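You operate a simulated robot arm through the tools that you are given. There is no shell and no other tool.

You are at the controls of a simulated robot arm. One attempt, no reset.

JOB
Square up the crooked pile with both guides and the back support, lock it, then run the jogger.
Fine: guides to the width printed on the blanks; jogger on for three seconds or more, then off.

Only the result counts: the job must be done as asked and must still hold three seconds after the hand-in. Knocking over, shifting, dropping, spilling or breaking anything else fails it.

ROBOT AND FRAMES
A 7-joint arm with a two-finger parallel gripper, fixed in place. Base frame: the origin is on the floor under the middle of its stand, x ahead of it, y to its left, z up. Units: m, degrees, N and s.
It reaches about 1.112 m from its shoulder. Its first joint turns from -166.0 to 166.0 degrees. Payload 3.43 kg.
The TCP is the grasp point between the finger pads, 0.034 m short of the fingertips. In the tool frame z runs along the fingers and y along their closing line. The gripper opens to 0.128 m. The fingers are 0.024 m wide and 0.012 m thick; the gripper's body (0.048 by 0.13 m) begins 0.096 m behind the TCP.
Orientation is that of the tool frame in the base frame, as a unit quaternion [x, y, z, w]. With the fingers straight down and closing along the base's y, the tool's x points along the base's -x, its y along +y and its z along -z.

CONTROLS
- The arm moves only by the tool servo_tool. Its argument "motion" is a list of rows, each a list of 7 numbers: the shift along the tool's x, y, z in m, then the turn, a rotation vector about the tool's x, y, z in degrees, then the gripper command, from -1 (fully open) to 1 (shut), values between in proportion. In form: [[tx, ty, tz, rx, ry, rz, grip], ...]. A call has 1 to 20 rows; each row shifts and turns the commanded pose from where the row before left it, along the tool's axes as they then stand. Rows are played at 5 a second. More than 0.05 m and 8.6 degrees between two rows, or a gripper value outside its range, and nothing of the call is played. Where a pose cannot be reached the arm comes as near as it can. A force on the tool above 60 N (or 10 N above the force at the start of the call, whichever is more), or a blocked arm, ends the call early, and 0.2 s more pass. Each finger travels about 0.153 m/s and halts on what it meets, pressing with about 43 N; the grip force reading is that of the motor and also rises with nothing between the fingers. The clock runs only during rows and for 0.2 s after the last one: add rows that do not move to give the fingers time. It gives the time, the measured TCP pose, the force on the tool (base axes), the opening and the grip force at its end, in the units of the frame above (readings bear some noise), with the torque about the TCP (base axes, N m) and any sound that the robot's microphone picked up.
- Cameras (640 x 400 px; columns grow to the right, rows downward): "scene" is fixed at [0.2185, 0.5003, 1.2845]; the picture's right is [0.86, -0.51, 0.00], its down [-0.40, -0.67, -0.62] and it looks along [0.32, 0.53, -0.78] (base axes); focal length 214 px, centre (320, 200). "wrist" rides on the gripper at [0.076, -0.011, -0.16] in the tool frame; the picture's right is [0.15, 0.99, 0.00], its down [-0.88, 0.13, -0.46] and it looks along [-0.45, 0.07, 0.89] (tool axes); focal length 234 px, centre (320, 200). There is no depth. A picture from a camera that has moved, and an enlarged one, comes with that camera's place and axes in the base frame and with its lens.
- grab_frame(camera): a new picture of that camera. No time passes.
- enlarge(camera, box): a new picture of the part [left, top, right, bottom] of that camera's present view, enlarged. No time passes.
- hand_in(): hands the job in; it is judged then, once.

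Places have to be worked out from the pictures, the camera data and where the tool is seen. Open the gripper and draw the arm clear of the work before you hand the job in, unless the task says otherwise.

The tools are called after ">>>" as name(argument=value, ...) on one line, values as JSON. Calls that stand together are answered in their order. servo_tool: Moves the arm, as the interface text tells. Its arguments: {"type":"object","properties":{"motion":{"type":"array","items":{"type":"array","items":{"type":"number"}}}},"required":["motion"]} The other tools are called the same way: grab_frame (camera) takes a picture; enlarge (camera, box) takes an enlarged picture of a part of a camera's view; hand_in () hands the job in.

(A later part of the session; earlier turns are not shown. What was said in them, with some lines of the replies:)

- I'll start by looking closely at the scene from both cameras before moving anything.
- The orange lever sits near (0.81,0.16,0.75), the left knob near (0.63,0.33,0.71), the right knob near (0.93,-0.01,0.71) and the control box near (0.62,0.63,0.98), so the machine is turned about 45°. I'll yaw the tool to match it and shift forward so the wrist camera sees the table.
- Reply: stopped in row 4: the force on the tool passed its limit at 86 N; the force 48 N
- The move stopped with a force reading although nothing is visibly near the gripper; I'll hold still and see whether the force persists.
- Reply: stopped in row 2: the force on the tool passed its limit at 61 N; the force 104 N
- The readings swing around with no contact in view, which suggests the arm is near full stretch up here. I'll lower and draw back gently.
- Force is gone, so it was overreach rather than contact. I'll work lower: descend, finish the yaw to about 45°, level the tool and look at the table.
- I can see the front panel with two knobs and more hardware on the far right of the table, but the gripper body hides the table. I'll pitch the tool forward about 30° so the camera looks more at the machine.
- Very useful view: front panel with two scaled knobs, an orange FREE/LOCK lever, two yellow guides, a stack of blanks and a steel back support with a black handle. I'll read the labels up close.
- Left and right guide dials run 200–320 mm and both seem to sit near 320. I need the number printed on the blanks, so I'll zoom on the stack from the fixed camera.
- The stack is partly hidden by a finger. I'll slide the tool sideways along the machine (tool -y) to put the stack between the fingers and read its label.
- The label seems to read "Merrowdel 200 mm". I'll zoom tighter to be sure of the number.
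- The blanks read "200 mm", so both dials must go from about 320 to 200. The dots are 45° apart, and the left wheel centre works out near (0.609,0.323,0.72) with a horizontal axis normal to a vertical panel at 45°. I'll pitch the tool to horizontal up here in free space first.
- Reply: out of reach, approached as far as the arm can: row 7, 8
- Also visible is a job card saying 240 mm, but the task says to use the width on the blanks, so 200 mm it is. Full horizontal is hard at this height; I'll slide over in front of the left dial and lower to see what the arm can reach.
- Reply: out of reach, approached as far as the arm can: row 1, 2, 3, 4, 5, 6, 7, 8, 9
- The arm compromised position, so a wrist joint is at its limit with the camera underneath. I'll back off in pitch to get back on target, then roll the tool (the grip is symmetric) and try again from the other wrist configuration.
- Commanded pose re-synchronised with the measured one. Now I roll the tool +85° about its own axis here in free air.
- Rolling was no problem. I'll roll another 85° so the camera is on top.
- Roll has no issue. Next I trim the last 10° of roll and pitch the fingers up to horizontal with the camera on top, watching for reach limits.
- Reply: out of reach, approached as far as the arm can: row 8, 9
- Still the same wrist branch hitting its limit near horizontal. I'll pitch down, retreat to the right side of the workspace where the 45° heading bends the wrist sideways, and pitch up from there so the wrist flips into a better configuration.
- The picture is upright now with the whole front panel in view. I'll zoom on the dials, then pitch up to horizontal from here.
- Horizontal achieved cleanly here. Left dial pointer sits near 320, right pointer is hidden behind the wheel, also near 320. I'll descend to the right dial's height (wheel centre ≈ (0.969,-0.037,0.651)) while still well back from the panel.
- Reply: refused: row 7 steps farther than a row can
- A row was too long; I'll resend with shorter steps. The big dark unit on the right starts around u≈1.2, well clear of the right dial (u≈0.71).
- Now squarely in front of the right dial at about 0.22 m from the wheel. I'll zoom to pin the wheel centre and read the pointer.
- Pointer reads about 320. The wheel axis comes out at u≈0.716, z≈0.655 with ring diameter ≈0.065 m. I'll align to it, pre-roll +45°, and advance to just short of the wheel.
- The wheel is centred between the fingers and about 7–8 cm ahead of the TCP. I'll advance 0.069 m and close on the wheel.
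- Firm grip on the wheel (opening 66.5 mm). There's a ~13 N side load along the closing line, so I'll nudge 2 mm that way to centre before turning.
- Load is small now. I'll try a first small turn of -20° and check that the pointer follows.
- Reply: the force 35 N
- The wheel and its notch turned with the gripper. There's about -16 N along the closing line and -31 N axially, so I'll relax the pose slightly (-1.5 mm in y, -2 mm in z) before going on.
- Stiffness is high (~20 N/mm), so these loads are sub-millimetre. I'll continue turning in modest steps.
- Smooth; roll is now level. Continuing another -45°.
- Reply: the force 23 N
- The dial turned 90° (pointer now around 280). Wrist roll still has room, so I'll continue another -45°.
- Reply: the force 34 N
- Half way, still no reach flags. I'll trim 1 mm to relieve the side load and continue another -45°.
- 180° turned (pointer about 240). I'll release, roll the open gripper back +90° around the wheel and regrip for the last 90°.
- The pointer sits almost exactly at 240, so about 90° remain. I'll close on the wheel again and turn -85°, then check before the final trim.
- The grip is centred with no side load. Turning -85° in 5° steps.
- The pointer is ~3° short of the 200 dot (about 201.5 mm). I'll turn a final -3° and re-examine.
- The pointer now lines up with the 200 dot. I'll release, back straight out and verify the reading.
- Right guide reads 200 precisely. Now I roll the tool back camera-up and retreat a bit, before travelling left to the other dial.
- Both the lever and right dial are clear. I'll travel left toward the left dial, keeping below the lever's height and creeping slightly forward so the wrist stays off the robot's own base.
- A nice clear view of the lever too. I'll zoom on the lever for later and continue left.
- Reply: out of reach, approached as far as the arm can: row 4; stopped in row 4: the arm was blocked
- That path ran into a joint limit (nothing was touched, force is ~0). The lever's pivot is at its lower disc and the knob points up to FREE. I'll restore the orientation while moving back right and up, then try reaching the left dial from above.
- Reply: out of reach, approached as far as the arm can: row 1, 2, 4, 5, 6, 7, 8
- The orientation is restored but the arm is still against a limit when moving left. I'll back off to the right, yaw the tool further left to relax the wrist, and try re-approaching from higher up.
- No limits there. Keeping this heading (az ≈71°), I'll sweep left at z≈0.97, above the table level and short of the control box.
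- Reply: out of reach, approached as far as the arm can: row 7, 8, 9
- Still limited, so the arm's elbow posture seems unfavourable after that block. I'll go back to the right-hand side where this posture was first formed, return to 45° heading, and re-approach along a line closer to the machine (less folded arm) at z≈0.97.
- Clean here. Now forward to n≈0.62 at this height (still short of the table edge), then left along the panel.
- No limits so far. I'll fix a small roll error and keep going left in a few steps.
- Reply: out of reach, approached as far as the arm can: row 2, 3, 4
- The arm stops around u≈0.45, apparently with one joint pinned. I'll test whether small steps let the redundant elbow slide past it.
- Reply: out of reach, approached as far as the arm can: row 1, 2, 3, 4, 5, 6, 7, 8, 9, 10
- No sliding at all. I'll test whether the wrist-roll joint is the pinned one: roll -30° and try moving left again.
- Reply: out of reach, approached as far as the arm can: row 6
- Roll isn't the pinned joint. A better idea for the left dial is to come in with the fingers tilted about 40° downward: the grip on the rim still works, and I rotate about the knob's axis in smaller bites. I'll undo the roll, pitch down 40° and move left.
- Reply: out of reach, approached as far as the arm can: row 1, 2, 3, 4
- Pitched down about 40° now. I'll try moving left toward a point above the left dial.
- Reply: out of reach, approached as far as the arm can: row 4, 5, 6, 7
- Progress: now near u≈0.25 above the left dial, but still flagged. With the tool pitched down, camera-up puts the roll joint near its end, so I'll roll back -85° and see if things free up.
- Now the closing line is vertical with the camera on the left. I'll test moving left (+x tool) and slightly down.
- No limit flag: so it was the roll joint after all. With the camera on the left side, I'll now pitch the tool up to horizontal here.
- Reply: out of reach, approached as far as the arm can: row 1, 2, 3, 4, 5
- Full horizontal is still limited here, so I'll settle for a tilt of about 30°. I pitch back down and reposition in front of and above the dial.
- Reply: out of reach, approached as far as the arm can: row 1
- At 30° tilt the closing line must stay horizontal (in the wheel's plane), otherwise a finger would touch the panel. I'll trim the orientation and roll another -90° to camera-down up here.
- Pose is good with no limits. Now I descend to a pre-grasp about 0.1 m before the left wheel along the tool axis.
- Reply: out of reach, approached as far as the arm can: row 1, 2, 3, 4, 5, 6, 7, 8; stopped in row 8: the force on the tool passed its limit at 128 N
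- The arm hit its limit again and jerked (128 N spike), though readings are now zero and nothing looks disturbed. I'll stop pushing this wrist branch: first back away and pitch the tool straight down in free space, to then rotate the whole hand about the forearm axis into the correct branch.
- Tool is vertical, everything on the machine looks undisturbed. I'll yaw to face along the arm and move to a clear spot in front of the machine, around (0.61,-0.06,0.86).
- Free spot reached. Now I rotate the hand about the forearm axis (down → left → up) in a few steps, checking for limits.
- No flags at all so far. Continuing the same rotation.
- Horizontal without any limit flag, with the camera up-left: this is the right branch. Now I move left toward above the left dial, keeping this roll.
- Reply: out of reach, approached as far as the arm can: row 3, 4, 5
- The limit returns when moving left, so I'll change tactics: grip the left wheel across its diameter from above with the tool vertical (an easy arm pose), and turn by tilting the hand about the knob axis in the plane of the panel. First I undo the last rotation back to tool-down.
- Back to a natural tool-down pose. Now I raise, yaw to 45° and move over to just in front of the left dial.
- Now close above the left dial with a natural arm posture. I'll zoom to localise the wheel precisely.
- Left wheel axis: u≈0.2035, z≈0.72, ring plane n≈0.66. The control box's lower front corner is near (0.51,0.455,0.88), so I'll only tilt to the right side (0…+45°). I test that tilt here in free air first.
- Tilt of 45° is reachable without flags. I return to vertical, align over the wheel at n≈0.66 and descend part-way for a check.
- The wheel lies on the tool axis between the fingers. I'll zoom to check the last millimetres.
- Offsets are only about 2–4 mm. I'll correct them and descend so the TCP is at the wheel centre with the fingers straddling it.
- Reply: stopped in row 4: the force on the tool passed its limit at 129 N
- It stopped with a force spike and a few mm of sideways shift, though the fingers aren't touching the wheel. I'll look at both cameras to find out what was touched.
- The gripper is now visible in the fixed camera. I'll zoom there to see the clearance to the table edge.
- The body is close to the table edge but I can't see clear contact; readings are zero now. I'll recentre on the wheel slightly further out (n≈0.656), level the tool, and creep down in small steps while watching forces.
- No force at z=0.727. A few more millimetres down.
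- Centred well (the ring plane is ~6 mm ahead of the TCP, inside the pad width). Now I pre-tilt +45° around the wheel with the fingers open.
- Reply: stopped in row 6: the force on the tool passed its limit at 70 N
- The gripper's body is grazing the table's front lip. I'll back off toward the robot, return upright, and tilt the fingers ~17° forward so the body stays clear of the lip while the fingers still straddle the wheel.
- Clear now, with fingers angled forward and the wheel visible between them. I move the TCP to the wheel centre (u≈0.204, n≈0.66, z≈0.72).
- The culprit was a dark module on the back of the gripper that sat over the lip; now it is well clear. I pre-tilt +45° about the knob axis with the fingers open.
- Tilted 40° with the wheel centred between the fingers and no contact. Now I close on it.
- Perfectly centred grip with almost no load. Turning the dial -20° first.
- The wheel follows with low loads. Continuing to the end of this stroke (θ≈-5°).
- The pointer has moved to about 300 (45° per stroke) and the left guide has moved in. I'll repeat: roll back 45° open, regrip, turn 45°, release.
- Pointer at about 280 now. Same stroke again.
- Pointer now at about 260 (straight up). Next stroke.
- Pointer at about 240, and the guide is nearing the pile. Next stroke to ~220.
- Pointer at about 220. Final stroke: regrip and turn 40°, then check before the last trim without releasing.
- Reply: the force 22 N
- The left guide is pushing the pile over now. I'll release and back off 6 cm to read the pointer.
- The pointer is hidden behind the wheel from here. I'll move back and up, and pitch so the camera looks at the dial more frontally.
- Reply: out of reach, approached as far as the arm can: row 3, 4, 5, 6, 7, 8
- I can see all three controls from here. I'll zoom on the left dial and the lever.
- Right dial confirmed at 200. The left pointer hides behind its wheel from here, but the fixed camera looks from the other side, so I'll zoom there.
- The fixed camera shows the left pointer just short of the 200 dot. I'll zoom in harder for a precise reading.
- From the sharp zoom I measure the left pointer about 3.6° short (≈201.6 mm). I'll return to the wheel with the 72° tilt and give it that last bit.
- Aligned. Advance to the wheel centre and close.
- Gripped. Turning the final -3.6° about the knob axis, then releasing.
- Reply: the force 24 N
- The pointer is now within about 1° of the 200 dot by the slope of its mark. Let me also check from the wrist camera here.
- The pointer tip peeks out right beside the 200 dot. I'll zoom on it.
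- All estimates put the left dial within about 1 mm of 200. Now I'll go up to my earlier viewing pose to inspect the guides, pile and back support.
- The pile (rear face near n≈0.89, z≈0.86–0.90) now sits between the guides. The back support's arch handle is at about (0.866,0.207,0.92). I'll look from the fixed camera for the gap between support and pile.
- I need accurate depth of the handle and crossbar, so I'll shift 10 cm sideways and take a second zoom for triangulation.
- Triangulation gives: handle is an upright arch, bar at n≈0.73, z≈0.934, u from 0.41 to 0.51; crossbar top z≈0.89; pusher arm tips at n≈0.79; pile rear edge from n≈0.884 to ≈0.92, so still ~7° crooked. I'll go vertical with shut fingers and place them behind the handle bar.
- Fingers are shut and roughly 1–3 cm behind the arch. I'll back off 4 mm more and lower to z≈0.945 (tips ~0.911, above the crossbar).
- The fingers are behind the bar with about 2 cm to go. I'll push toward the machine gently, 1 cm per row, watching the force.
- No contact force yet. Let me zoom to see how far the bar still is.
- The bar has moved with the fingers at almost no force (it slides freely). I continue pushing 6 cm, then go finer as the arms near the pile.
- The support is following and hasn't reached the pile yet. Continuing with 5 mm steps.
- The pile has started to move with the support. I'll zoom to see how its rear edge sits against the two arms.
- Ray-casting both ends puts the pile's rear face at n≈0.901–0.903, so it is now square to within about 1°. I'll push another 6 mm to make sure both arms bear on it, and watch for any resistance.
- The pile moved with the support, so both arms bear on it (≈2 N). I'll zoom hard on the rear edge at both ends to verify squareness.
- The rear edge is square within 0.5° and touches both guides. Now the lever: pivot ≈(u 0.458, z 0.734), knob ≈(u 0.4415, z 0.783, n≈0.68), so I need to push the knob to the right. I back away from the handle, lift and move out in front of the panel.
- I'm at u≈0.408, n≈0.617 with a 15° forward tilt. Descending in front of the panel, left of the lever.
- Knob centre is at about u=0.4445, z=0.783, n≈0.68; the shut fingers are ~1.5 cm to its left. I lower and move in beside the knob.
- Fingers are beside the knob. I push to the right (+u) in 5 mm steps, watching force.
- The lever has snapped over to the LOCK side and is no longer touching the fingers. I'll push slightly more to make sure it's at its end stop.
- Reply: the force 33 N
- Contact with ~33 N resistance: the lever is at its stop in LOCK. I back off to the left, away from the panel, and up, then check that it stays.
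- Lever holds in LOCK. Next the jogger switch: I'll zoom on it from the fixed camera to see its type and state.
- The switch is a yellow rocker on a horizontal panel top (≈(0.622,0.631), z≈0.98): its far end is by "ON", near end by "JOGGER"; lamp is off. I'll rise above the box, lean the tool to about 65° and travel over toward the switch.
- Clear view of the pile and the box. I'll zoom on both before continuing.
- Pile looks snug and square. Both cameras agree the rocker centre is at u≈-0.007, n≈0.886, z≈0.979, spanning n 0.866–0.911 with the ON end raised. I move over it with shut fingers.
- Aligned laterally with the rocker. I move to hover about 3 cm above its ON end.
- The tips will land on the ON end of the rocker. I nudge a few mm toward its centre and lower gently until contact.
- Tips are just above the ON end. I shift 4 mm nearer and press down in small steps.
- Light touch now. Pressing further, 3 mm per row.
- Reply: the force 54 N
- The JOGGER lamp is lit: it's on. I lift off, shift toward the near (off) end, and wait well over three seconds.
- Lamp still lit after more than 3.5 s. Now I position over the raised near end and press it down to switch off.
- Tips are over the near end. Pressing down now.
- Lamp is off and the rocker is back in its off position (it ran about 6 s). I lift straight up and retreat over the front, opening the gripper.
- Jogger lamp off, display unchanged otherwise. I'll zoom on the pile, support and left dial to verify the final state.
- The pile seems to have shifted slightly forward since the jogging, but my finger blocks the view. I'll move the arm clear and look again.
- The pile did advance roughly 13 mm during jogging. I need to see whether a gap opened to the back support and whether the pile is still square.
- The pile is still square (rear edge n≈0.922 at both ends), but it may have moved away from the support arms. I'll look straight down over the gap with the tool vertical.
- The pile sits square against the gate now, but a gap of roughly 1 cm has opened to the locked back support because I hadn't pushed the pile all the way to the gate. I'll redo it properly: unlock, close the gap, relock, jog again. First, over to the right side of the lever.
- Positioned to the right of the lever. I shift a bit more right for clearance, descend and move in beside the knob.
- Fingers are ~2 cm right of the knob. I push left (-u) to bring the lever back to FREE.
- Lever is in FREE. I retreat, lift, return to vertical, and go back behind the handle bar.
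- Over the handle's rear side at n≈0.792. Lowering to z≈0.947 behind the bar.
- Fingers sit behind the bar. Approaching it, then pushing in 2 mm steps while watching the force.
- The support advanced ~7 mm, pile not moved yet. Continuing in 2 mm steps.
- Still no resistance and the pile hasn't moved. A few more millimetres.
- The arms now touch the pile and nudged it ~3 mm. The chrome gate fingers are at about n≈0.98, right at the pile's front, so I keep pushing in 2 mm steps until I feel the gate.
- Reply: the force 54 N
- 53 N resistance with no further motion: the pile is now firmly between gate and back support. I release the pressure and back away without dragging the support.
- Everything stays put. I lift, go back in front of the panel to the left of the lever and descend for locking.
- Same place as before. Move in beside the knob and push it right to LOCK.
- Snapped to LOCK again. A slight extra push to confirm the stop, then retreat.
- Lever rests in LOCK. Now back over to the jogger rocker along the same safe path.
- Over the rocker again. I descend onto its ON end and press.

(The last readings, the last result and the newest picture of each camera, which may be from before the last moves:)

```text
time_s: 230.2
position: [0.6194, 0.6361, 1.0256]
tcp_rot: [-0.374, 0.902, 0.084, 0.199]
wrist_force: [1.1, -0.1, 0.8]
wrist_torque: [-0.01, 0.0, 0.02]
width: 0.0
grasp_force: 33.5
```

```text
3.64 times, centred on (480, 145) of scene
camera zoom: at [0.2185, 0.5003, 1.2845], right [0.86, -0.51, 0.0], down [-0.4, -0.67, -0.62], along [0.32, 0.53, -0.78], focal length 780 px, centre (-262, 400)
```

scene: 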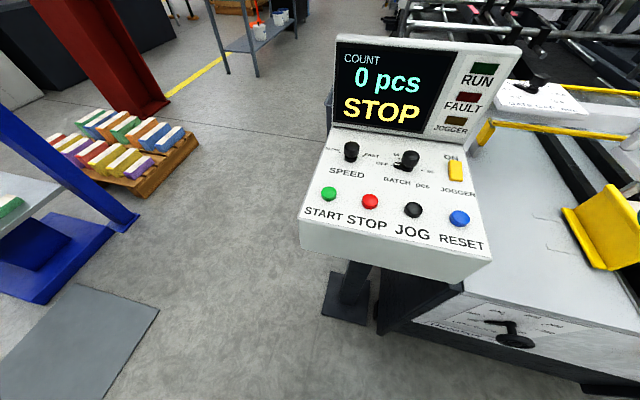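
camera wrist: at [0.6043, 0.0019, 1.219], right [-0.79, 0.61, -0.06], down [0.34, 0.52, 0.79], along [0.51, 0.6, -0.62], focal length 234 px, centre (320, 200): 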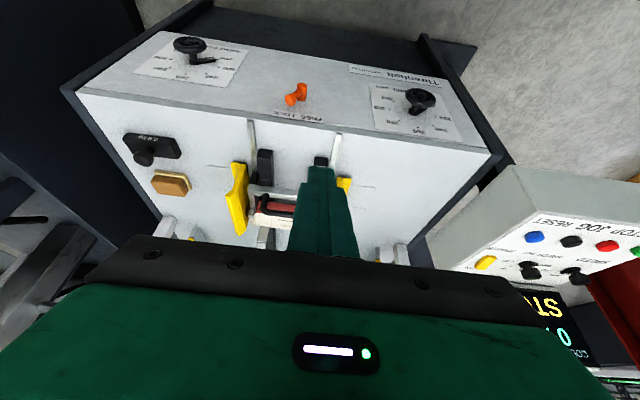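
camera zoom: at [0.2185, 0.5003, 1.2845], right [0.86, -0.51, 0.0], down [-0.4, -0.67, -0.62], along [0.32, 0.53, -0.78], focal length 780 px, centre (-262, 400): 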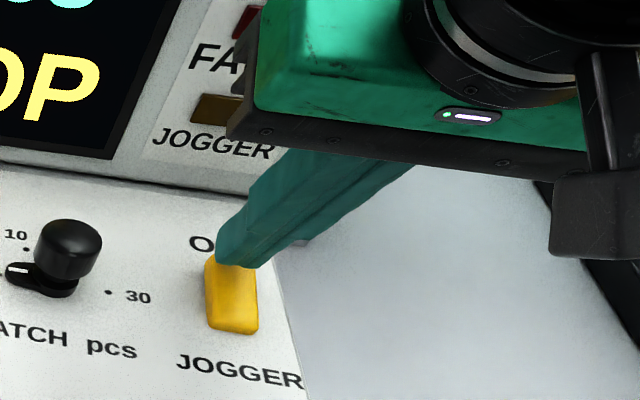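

Just above the ON end. Pressing in 3 mm steps until the lamp lights.

>>> servo_tool(motion=[[0.0013, 0, 0.0027, 0, 0, 0, 1], [0.0013, 0, 0.0027, 0, 0, 0, 1], [0.0013, 0, 0.0027, 0, 0, 0, 1], [0.0013, 0, 0.0027, 0, 0, 0, 1], [0, 0, 0, 0, 0, 0, 1]])

>>> enlarge(camera="scene", box=[420, 90, 540, 200])

```text
time_s: 231.4
position: [0.6221, 0.6365, 1.0177]
tcp_rot: [-0.373, 0.901, 0.087, 0.203]
wrist_force: [4.8, 7.0, 31.1]
wrist_torque: [0.3, -0.22, 0.0]
width: 0.0002
grasp_force: 33.1
```

```text
3.64 times, centred on (480, 145) of scene
camera zoom: at [0.2185, 0.5003, 1.2845], right [0.86, -0.51, 0.0], down [-0.4, -0.67, -0.62], along [0.32, 0.53, -0.78], focal length 780 px, centre (-262, 400)
```

zoom: 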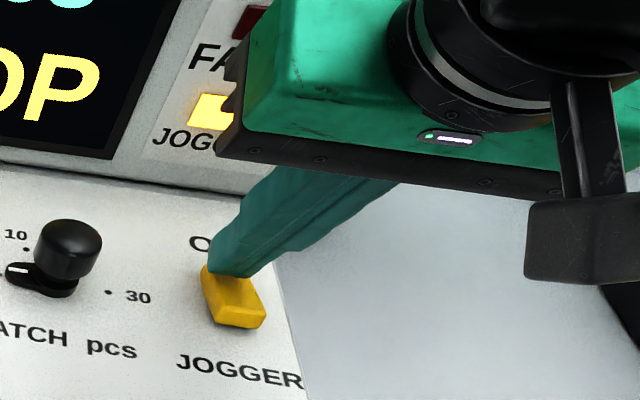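

Jogger on again. I lift off, shift to the near end and wait more than three seconds.

>>> servo_tool(motion=[[-0.0063, 0, -0.0136, 0, 0, 0, 1], [-0.0063, 0, -0.0136, 0, 0, 0, 1], [0.01, 0, -0.0047, 0, 0, 0, 1], [0.011, 0, -0.005, 0, 0, 0, 1], [0.0073, 0, -0.0034, 0, 0, 0, 1], [0, 0, 0, 0, 0, 0, 1], [0, 0, 0, 0, 0, 0, 1], [0, 0, 0, 0, 0, 0, 1], [0, 0, 0, 0, 0, 0, 1], [0, 0, 0, 0, 0, 0, 1], [0, 0, 0, 0, 0, 0, 1], [0, 0, 0, 0, 0, 0, 1], [0, 0, 0, 0, 0, 0, 1], [0, 0, 0, 0, 0, 0, 1], [0, 0, 0, 0, 0, 0, 1], [0, 0, 0, 0, 0, 0, 1], [0, 0, 0, 0, 0, 0, 1], [0, 0, 0, 0, 0, 0, 1], [0, 0, 0, 0, 0, 0, 1]])

>>> enlarge(camera="scene", box=[420, 90, 540, 200])

>>> enlarge(camera="scene", box=[560, 170, 640, 260])

```text
time_s: 235.4
position: [0.5976, 0.614, 1.0422]
tcp_rot: [-0.374, 0.902, 0.084, 0.199]
wrist_force: [-0.2, -0.1, 0.3]
wrist_torque: [0.01, -0.01, 0.02]
width: 0.0
grasp_force: 33.1
```

```text
3.64 times, centred on (480, 145) of scene
camera zoom: at [0.2185, 0.5003, 1.2845], right [0.86, -0.51, 0.0], down [-0.4, -0.67, -0.62], along [0.32, 0.53, -0.78], focal length 780 px, centre (-262, 400)
```

zoom: 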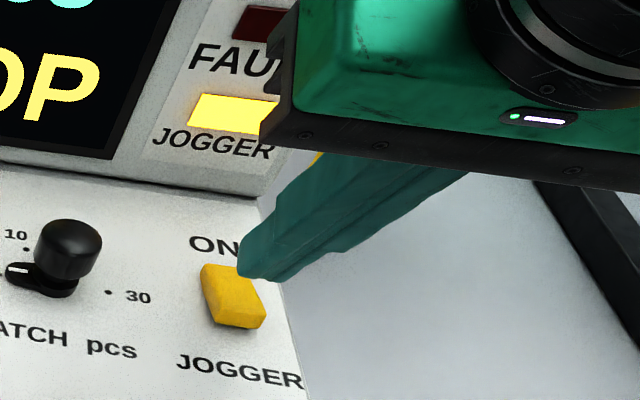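

```text
4.44 times, centred on (600, 215) of scene
camera zoom: at [0.2185, 0.5003, 1.2845], right [0.86, -0.51, 0.0], down [-0.4, -0.67, -0.62], along [0.32, 0.53, -0.78], focal length 953 px, centre (-924, 133)
```

zoom: 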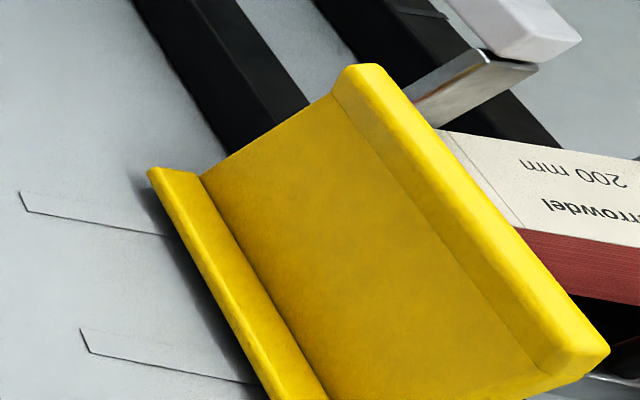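

After 4+ s of jogging the pile hasn't moved at all. Now I press the near end to switch off.

>>> servo_tool(motion=[[0.0019, 0, 0.0041, 0, 0, 0, 1], [0.0019, 0, 0.0041, 0, 0, 0, 1], [0.0019, 0, 0.0041, 0, 0, 0, 1], [0.0019, 0, 0.0041, 0, 0, 0, 1], [0.0013, 0, 0.0027, 0, 0, 0, 1], [0.0013, 0, 0.0027, 0, 0, 0, 1], [0.0013, 0, 0.0027, 0, 0, 0, 1], [0, 0, 0, 0, 0, 0, 1]])

>>> enlarge(camera="scene", box=[420, 90, 540, 200])

```text
time_s: 237.2
position: [0.5983, 0.6142, 1.0159]
tcp_rot: [-0.374, 0.902, 0.084, 0.198]
wrist_force: [0.2, -0.5, 0.0]
wrist_torque: [-0.01, -0.03, -0.02]
width: 0.0
grasp_force: 32.6
```

```text
3.64 times, centred on (480, 145) of scene
camera zoom: at [0.2185, 0.5003, 1.2845], right [0.86, -0.51, 0.0], down [-0.4, -0.67, -0.62], along [0.32, 0.53, -0.78], focal length 780 px, centre (-262, 400)
```

zoom: 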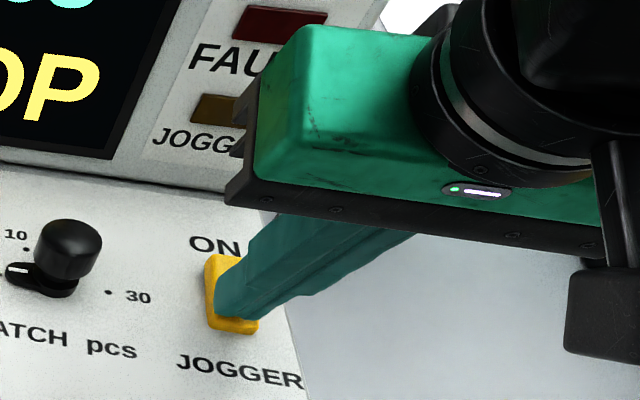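

Lamp is off. I lift straight up and retreat toward the robot side with the gripper opening, then park clear of the machine.

>>> servo_tool(motion=[[-0.0127, 0, -0.0272, 0, 0, 0, 1], [-0.0127, 0, -0.0272, 0, 0, 0, 1], [-0.0127, 0, -0.0272, 0, 0, 0, 1], [0.0362, 0, -0.0168, 0, 0, 0, 1], [0.0362, -0.02, -0.0168, 0, 0, 0, 1], [0.0362, -0.03, -0.0168, 0, 0, 0, 1], [0.0181, -0.04, -0.0084, 0, 0, 0, 1], [0, -0.045, 0, 0, 0, 0, 1], [0, -0.045, 0, 0, 0, 0, 1], [0.01, -0.04, 0, 0, 0, 0, 1], [0.02, -0.04, 0, 0, 0, 0, 1], [0.03, -0.03, -0.01, 0, 0, 0, 0], [0.03, -0.03, -0.01, 0, 0, 0, -1], [0.02, -0.03, -0.01, 0, 0, 0, -1], [0, 0, 0, 0, 0, 0, -1]])

>>> grab_frame(camera="wrist")

>>> grab_frame(camera="scene")

```text
time_s: 240.4
position: [0.6654, 0.1892, 1.0862]
tcp_rot: [-0.374, 0.902, 0.083, 0.199]
wrist_force: [-0.5, 0.0, 0.8]
wrist_torque: [-0.02, -0.01, 0.02]
width: 0.1279
grasp_force: 0.1
```

```text
taken
camera wrist: at [0.5792, 0.0847, 1.1996], right [-0.79, 0.6, -0.06], down [0.34, 0.52, 0.78], along [0.51, 0.6, -0.62], focal length 234 px, centre (320, 200)
```

wrist: 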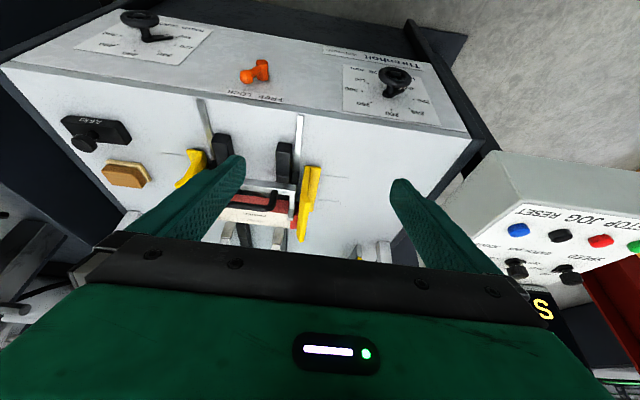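

```text
taken
```

scene: 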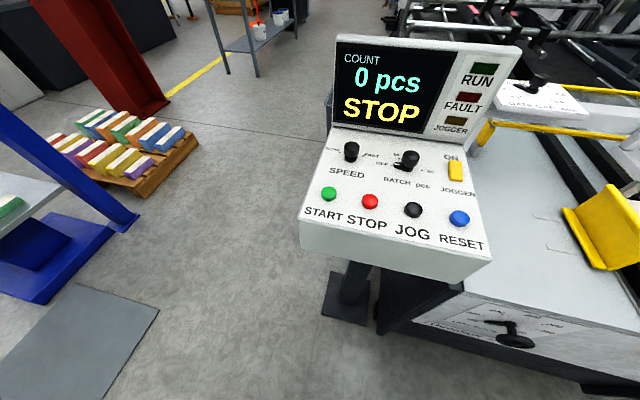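

All looks calm. Final check zooms on pile/lever and both dials before handing in.

>>> enlarge(camera="wrist", box=[150, 50, 350, 250])

>>> enlarge(camera="wrist", box=[70, 0, 220, 80])

>>> enlarge(camera="scene", box=[477, 305, 547, 340])

```text
2.00 times, centred on (250, 150) of wrist
camera zoom: at [0.5792, 0.0847, 1.1996], right [-0.79, 0.6, -0.06], down [0.34, 0.52, 0.78], along [0.51, 0.6, -0.62], focal length 468 px, centre (460, 300)
```

zoom: 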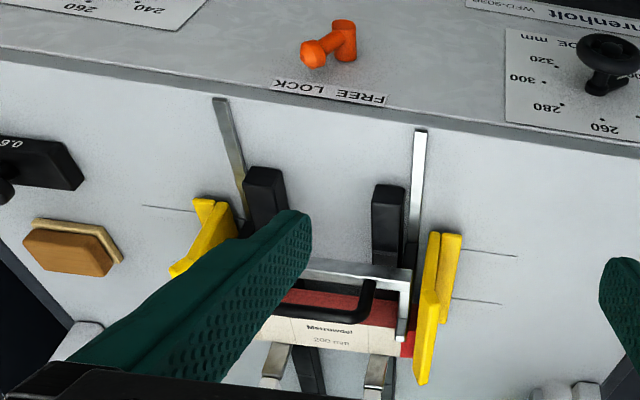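

```text
4.27 times, centred on (145, 40) of wrist
camera zoom: at [0.5792, 0.0847, 1.1996], right [-0.79, 0.6, -0.06], down [0.34, 0.52, 0.78], along [0.51, 0.6, -0.62], focal length 999 px, centre (1067, 883)
```

zoom: 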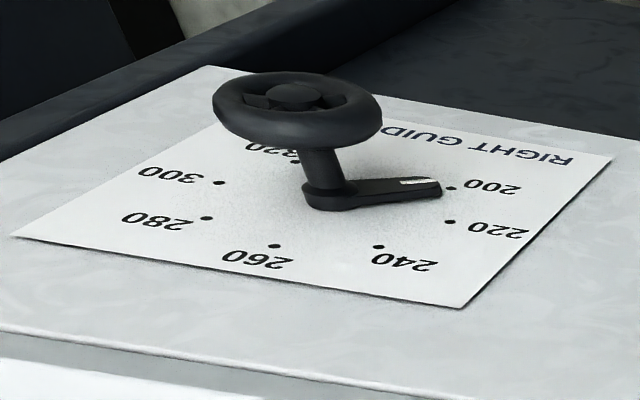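

```text
9.14 times, centred on (512, 322) of scene
camera zoom: at [0.2185, 0.5003, 1.2845], right [0.86, -0.51, 0.0], down [-0.4, -0.67, -0.62], along [0.32, 0.53, -0.78], focal length 1961 px, centre (-1435, -920)
```

zoom: 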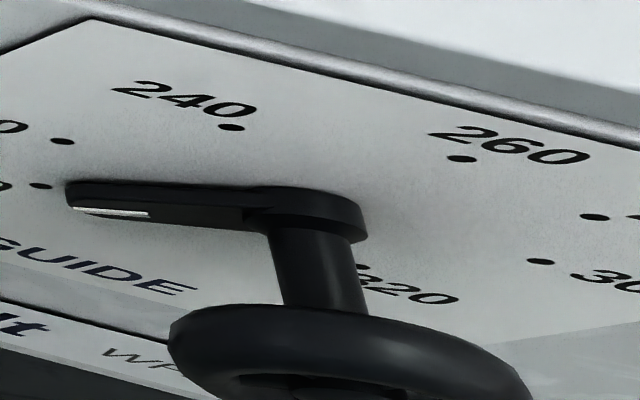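

Both dials at 200, lever in LOCK, pile square and clamped, jogger off. I'll draw the arm further back and up, then hand in.

>>> servo_tool(motion=[[0.02, -0.01, -0.03, 0, 0, 0, -1], [0.02, -0.01, -0.03, 0, 0, 0, -1], [0.02, -0.01, -0.03, 0, 0, 0, -1], [0, 0, 0, 0, 0, 0, -1], [0, 0, 0, 0, 0, 0, -1]])

>>> grab_frame(camera="wrist")

>>> enlarge(camera="wrist", box=[160, 60, 400, 230])

```text
time_s: 241.6
position: [0.6214, 0.1009, 1.1413]
tcp_rot: [-0.374, 0.902, 0.084, 0.199]
wrist_force: [0.2, -0.1, 0.7]
wrist_torque: [0.04, -0.04, -0.03]
width: 0.1281
grasp_force: 0.1
```

```text
taken
camera wrist: at [0.5338, -0.003, 1.2545], right [-0.79, 0.61, -0.06], down [0.34, 0.52, 0.78], along [0.51, 0.6, -0.62], focal length 234 px, centre (320, 200)
```

wrist: 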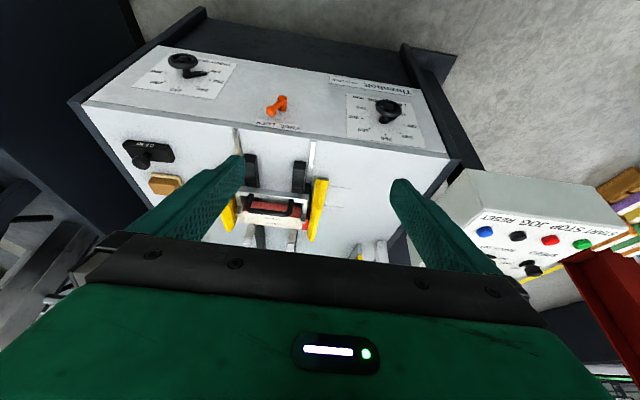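

```text
2.35 times, centred on (280, 145) of wrist
camera zoom: at [0.5338, -0.003, 1.2545], right [-0.79, 0.61, -0.06], down [0.34, 0.52, 0.78], along [0.51, 0.6, -0.62], focal length 551 px, centre (414, 329)
```

zoom: 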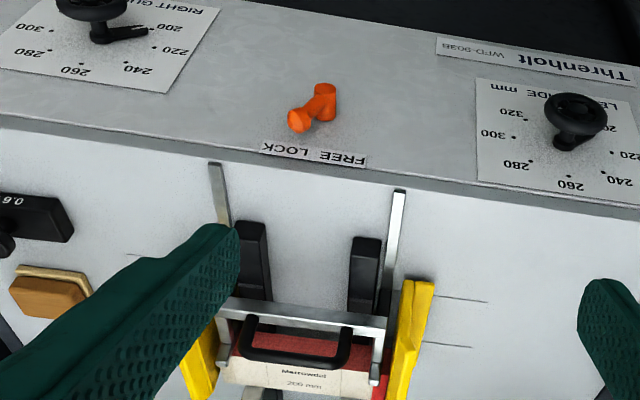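

The pile is square between the guides, the gate and the back support. The lever is on LOCK, the jogger ran and is off again, and the arm is clear with the gripper open, so I'm handing the job in.

>>> hand_in()

```text
The job is handed in.
```

The job is handed in. The pile is square, the support is locked, and the jogger has run and is off. I have no verdict back yet.

| Item | State at hand-in |
|---|---|
| Right guide | 200 mm, pointer on the 200 dot |
| Left guide | 200 mm, to within about 1 mm. The wheel hid most of the pointer, so this is measured from an oblique view. |
| Pile | Square to within about half a degree, held between both guides, the gate and the back support |
| Lever | On LOCK, pushed to its stop |
| Jogger | Lamp lit for about 5 s, now off |
| Arm | Gripper open, drawn back from the machine |

- **Guide width:** the job card says 240 mm, but the blanks read 200 mm. I used 200 as you asked.
- **Jogged twice:** on the first run the pile crept about 13 mm forward, because I had not pushed it up to the gate. I unlocked, closed the gap, relocked and jogged again, and it did not move.
- **Bumps:** the gripper brushed the table's front edge twice at the left dial (spikes of 129 N and 70 N). An earlier spike there was 128 N, probably the arm reaching its limit. I saw nothing moved or damaged.
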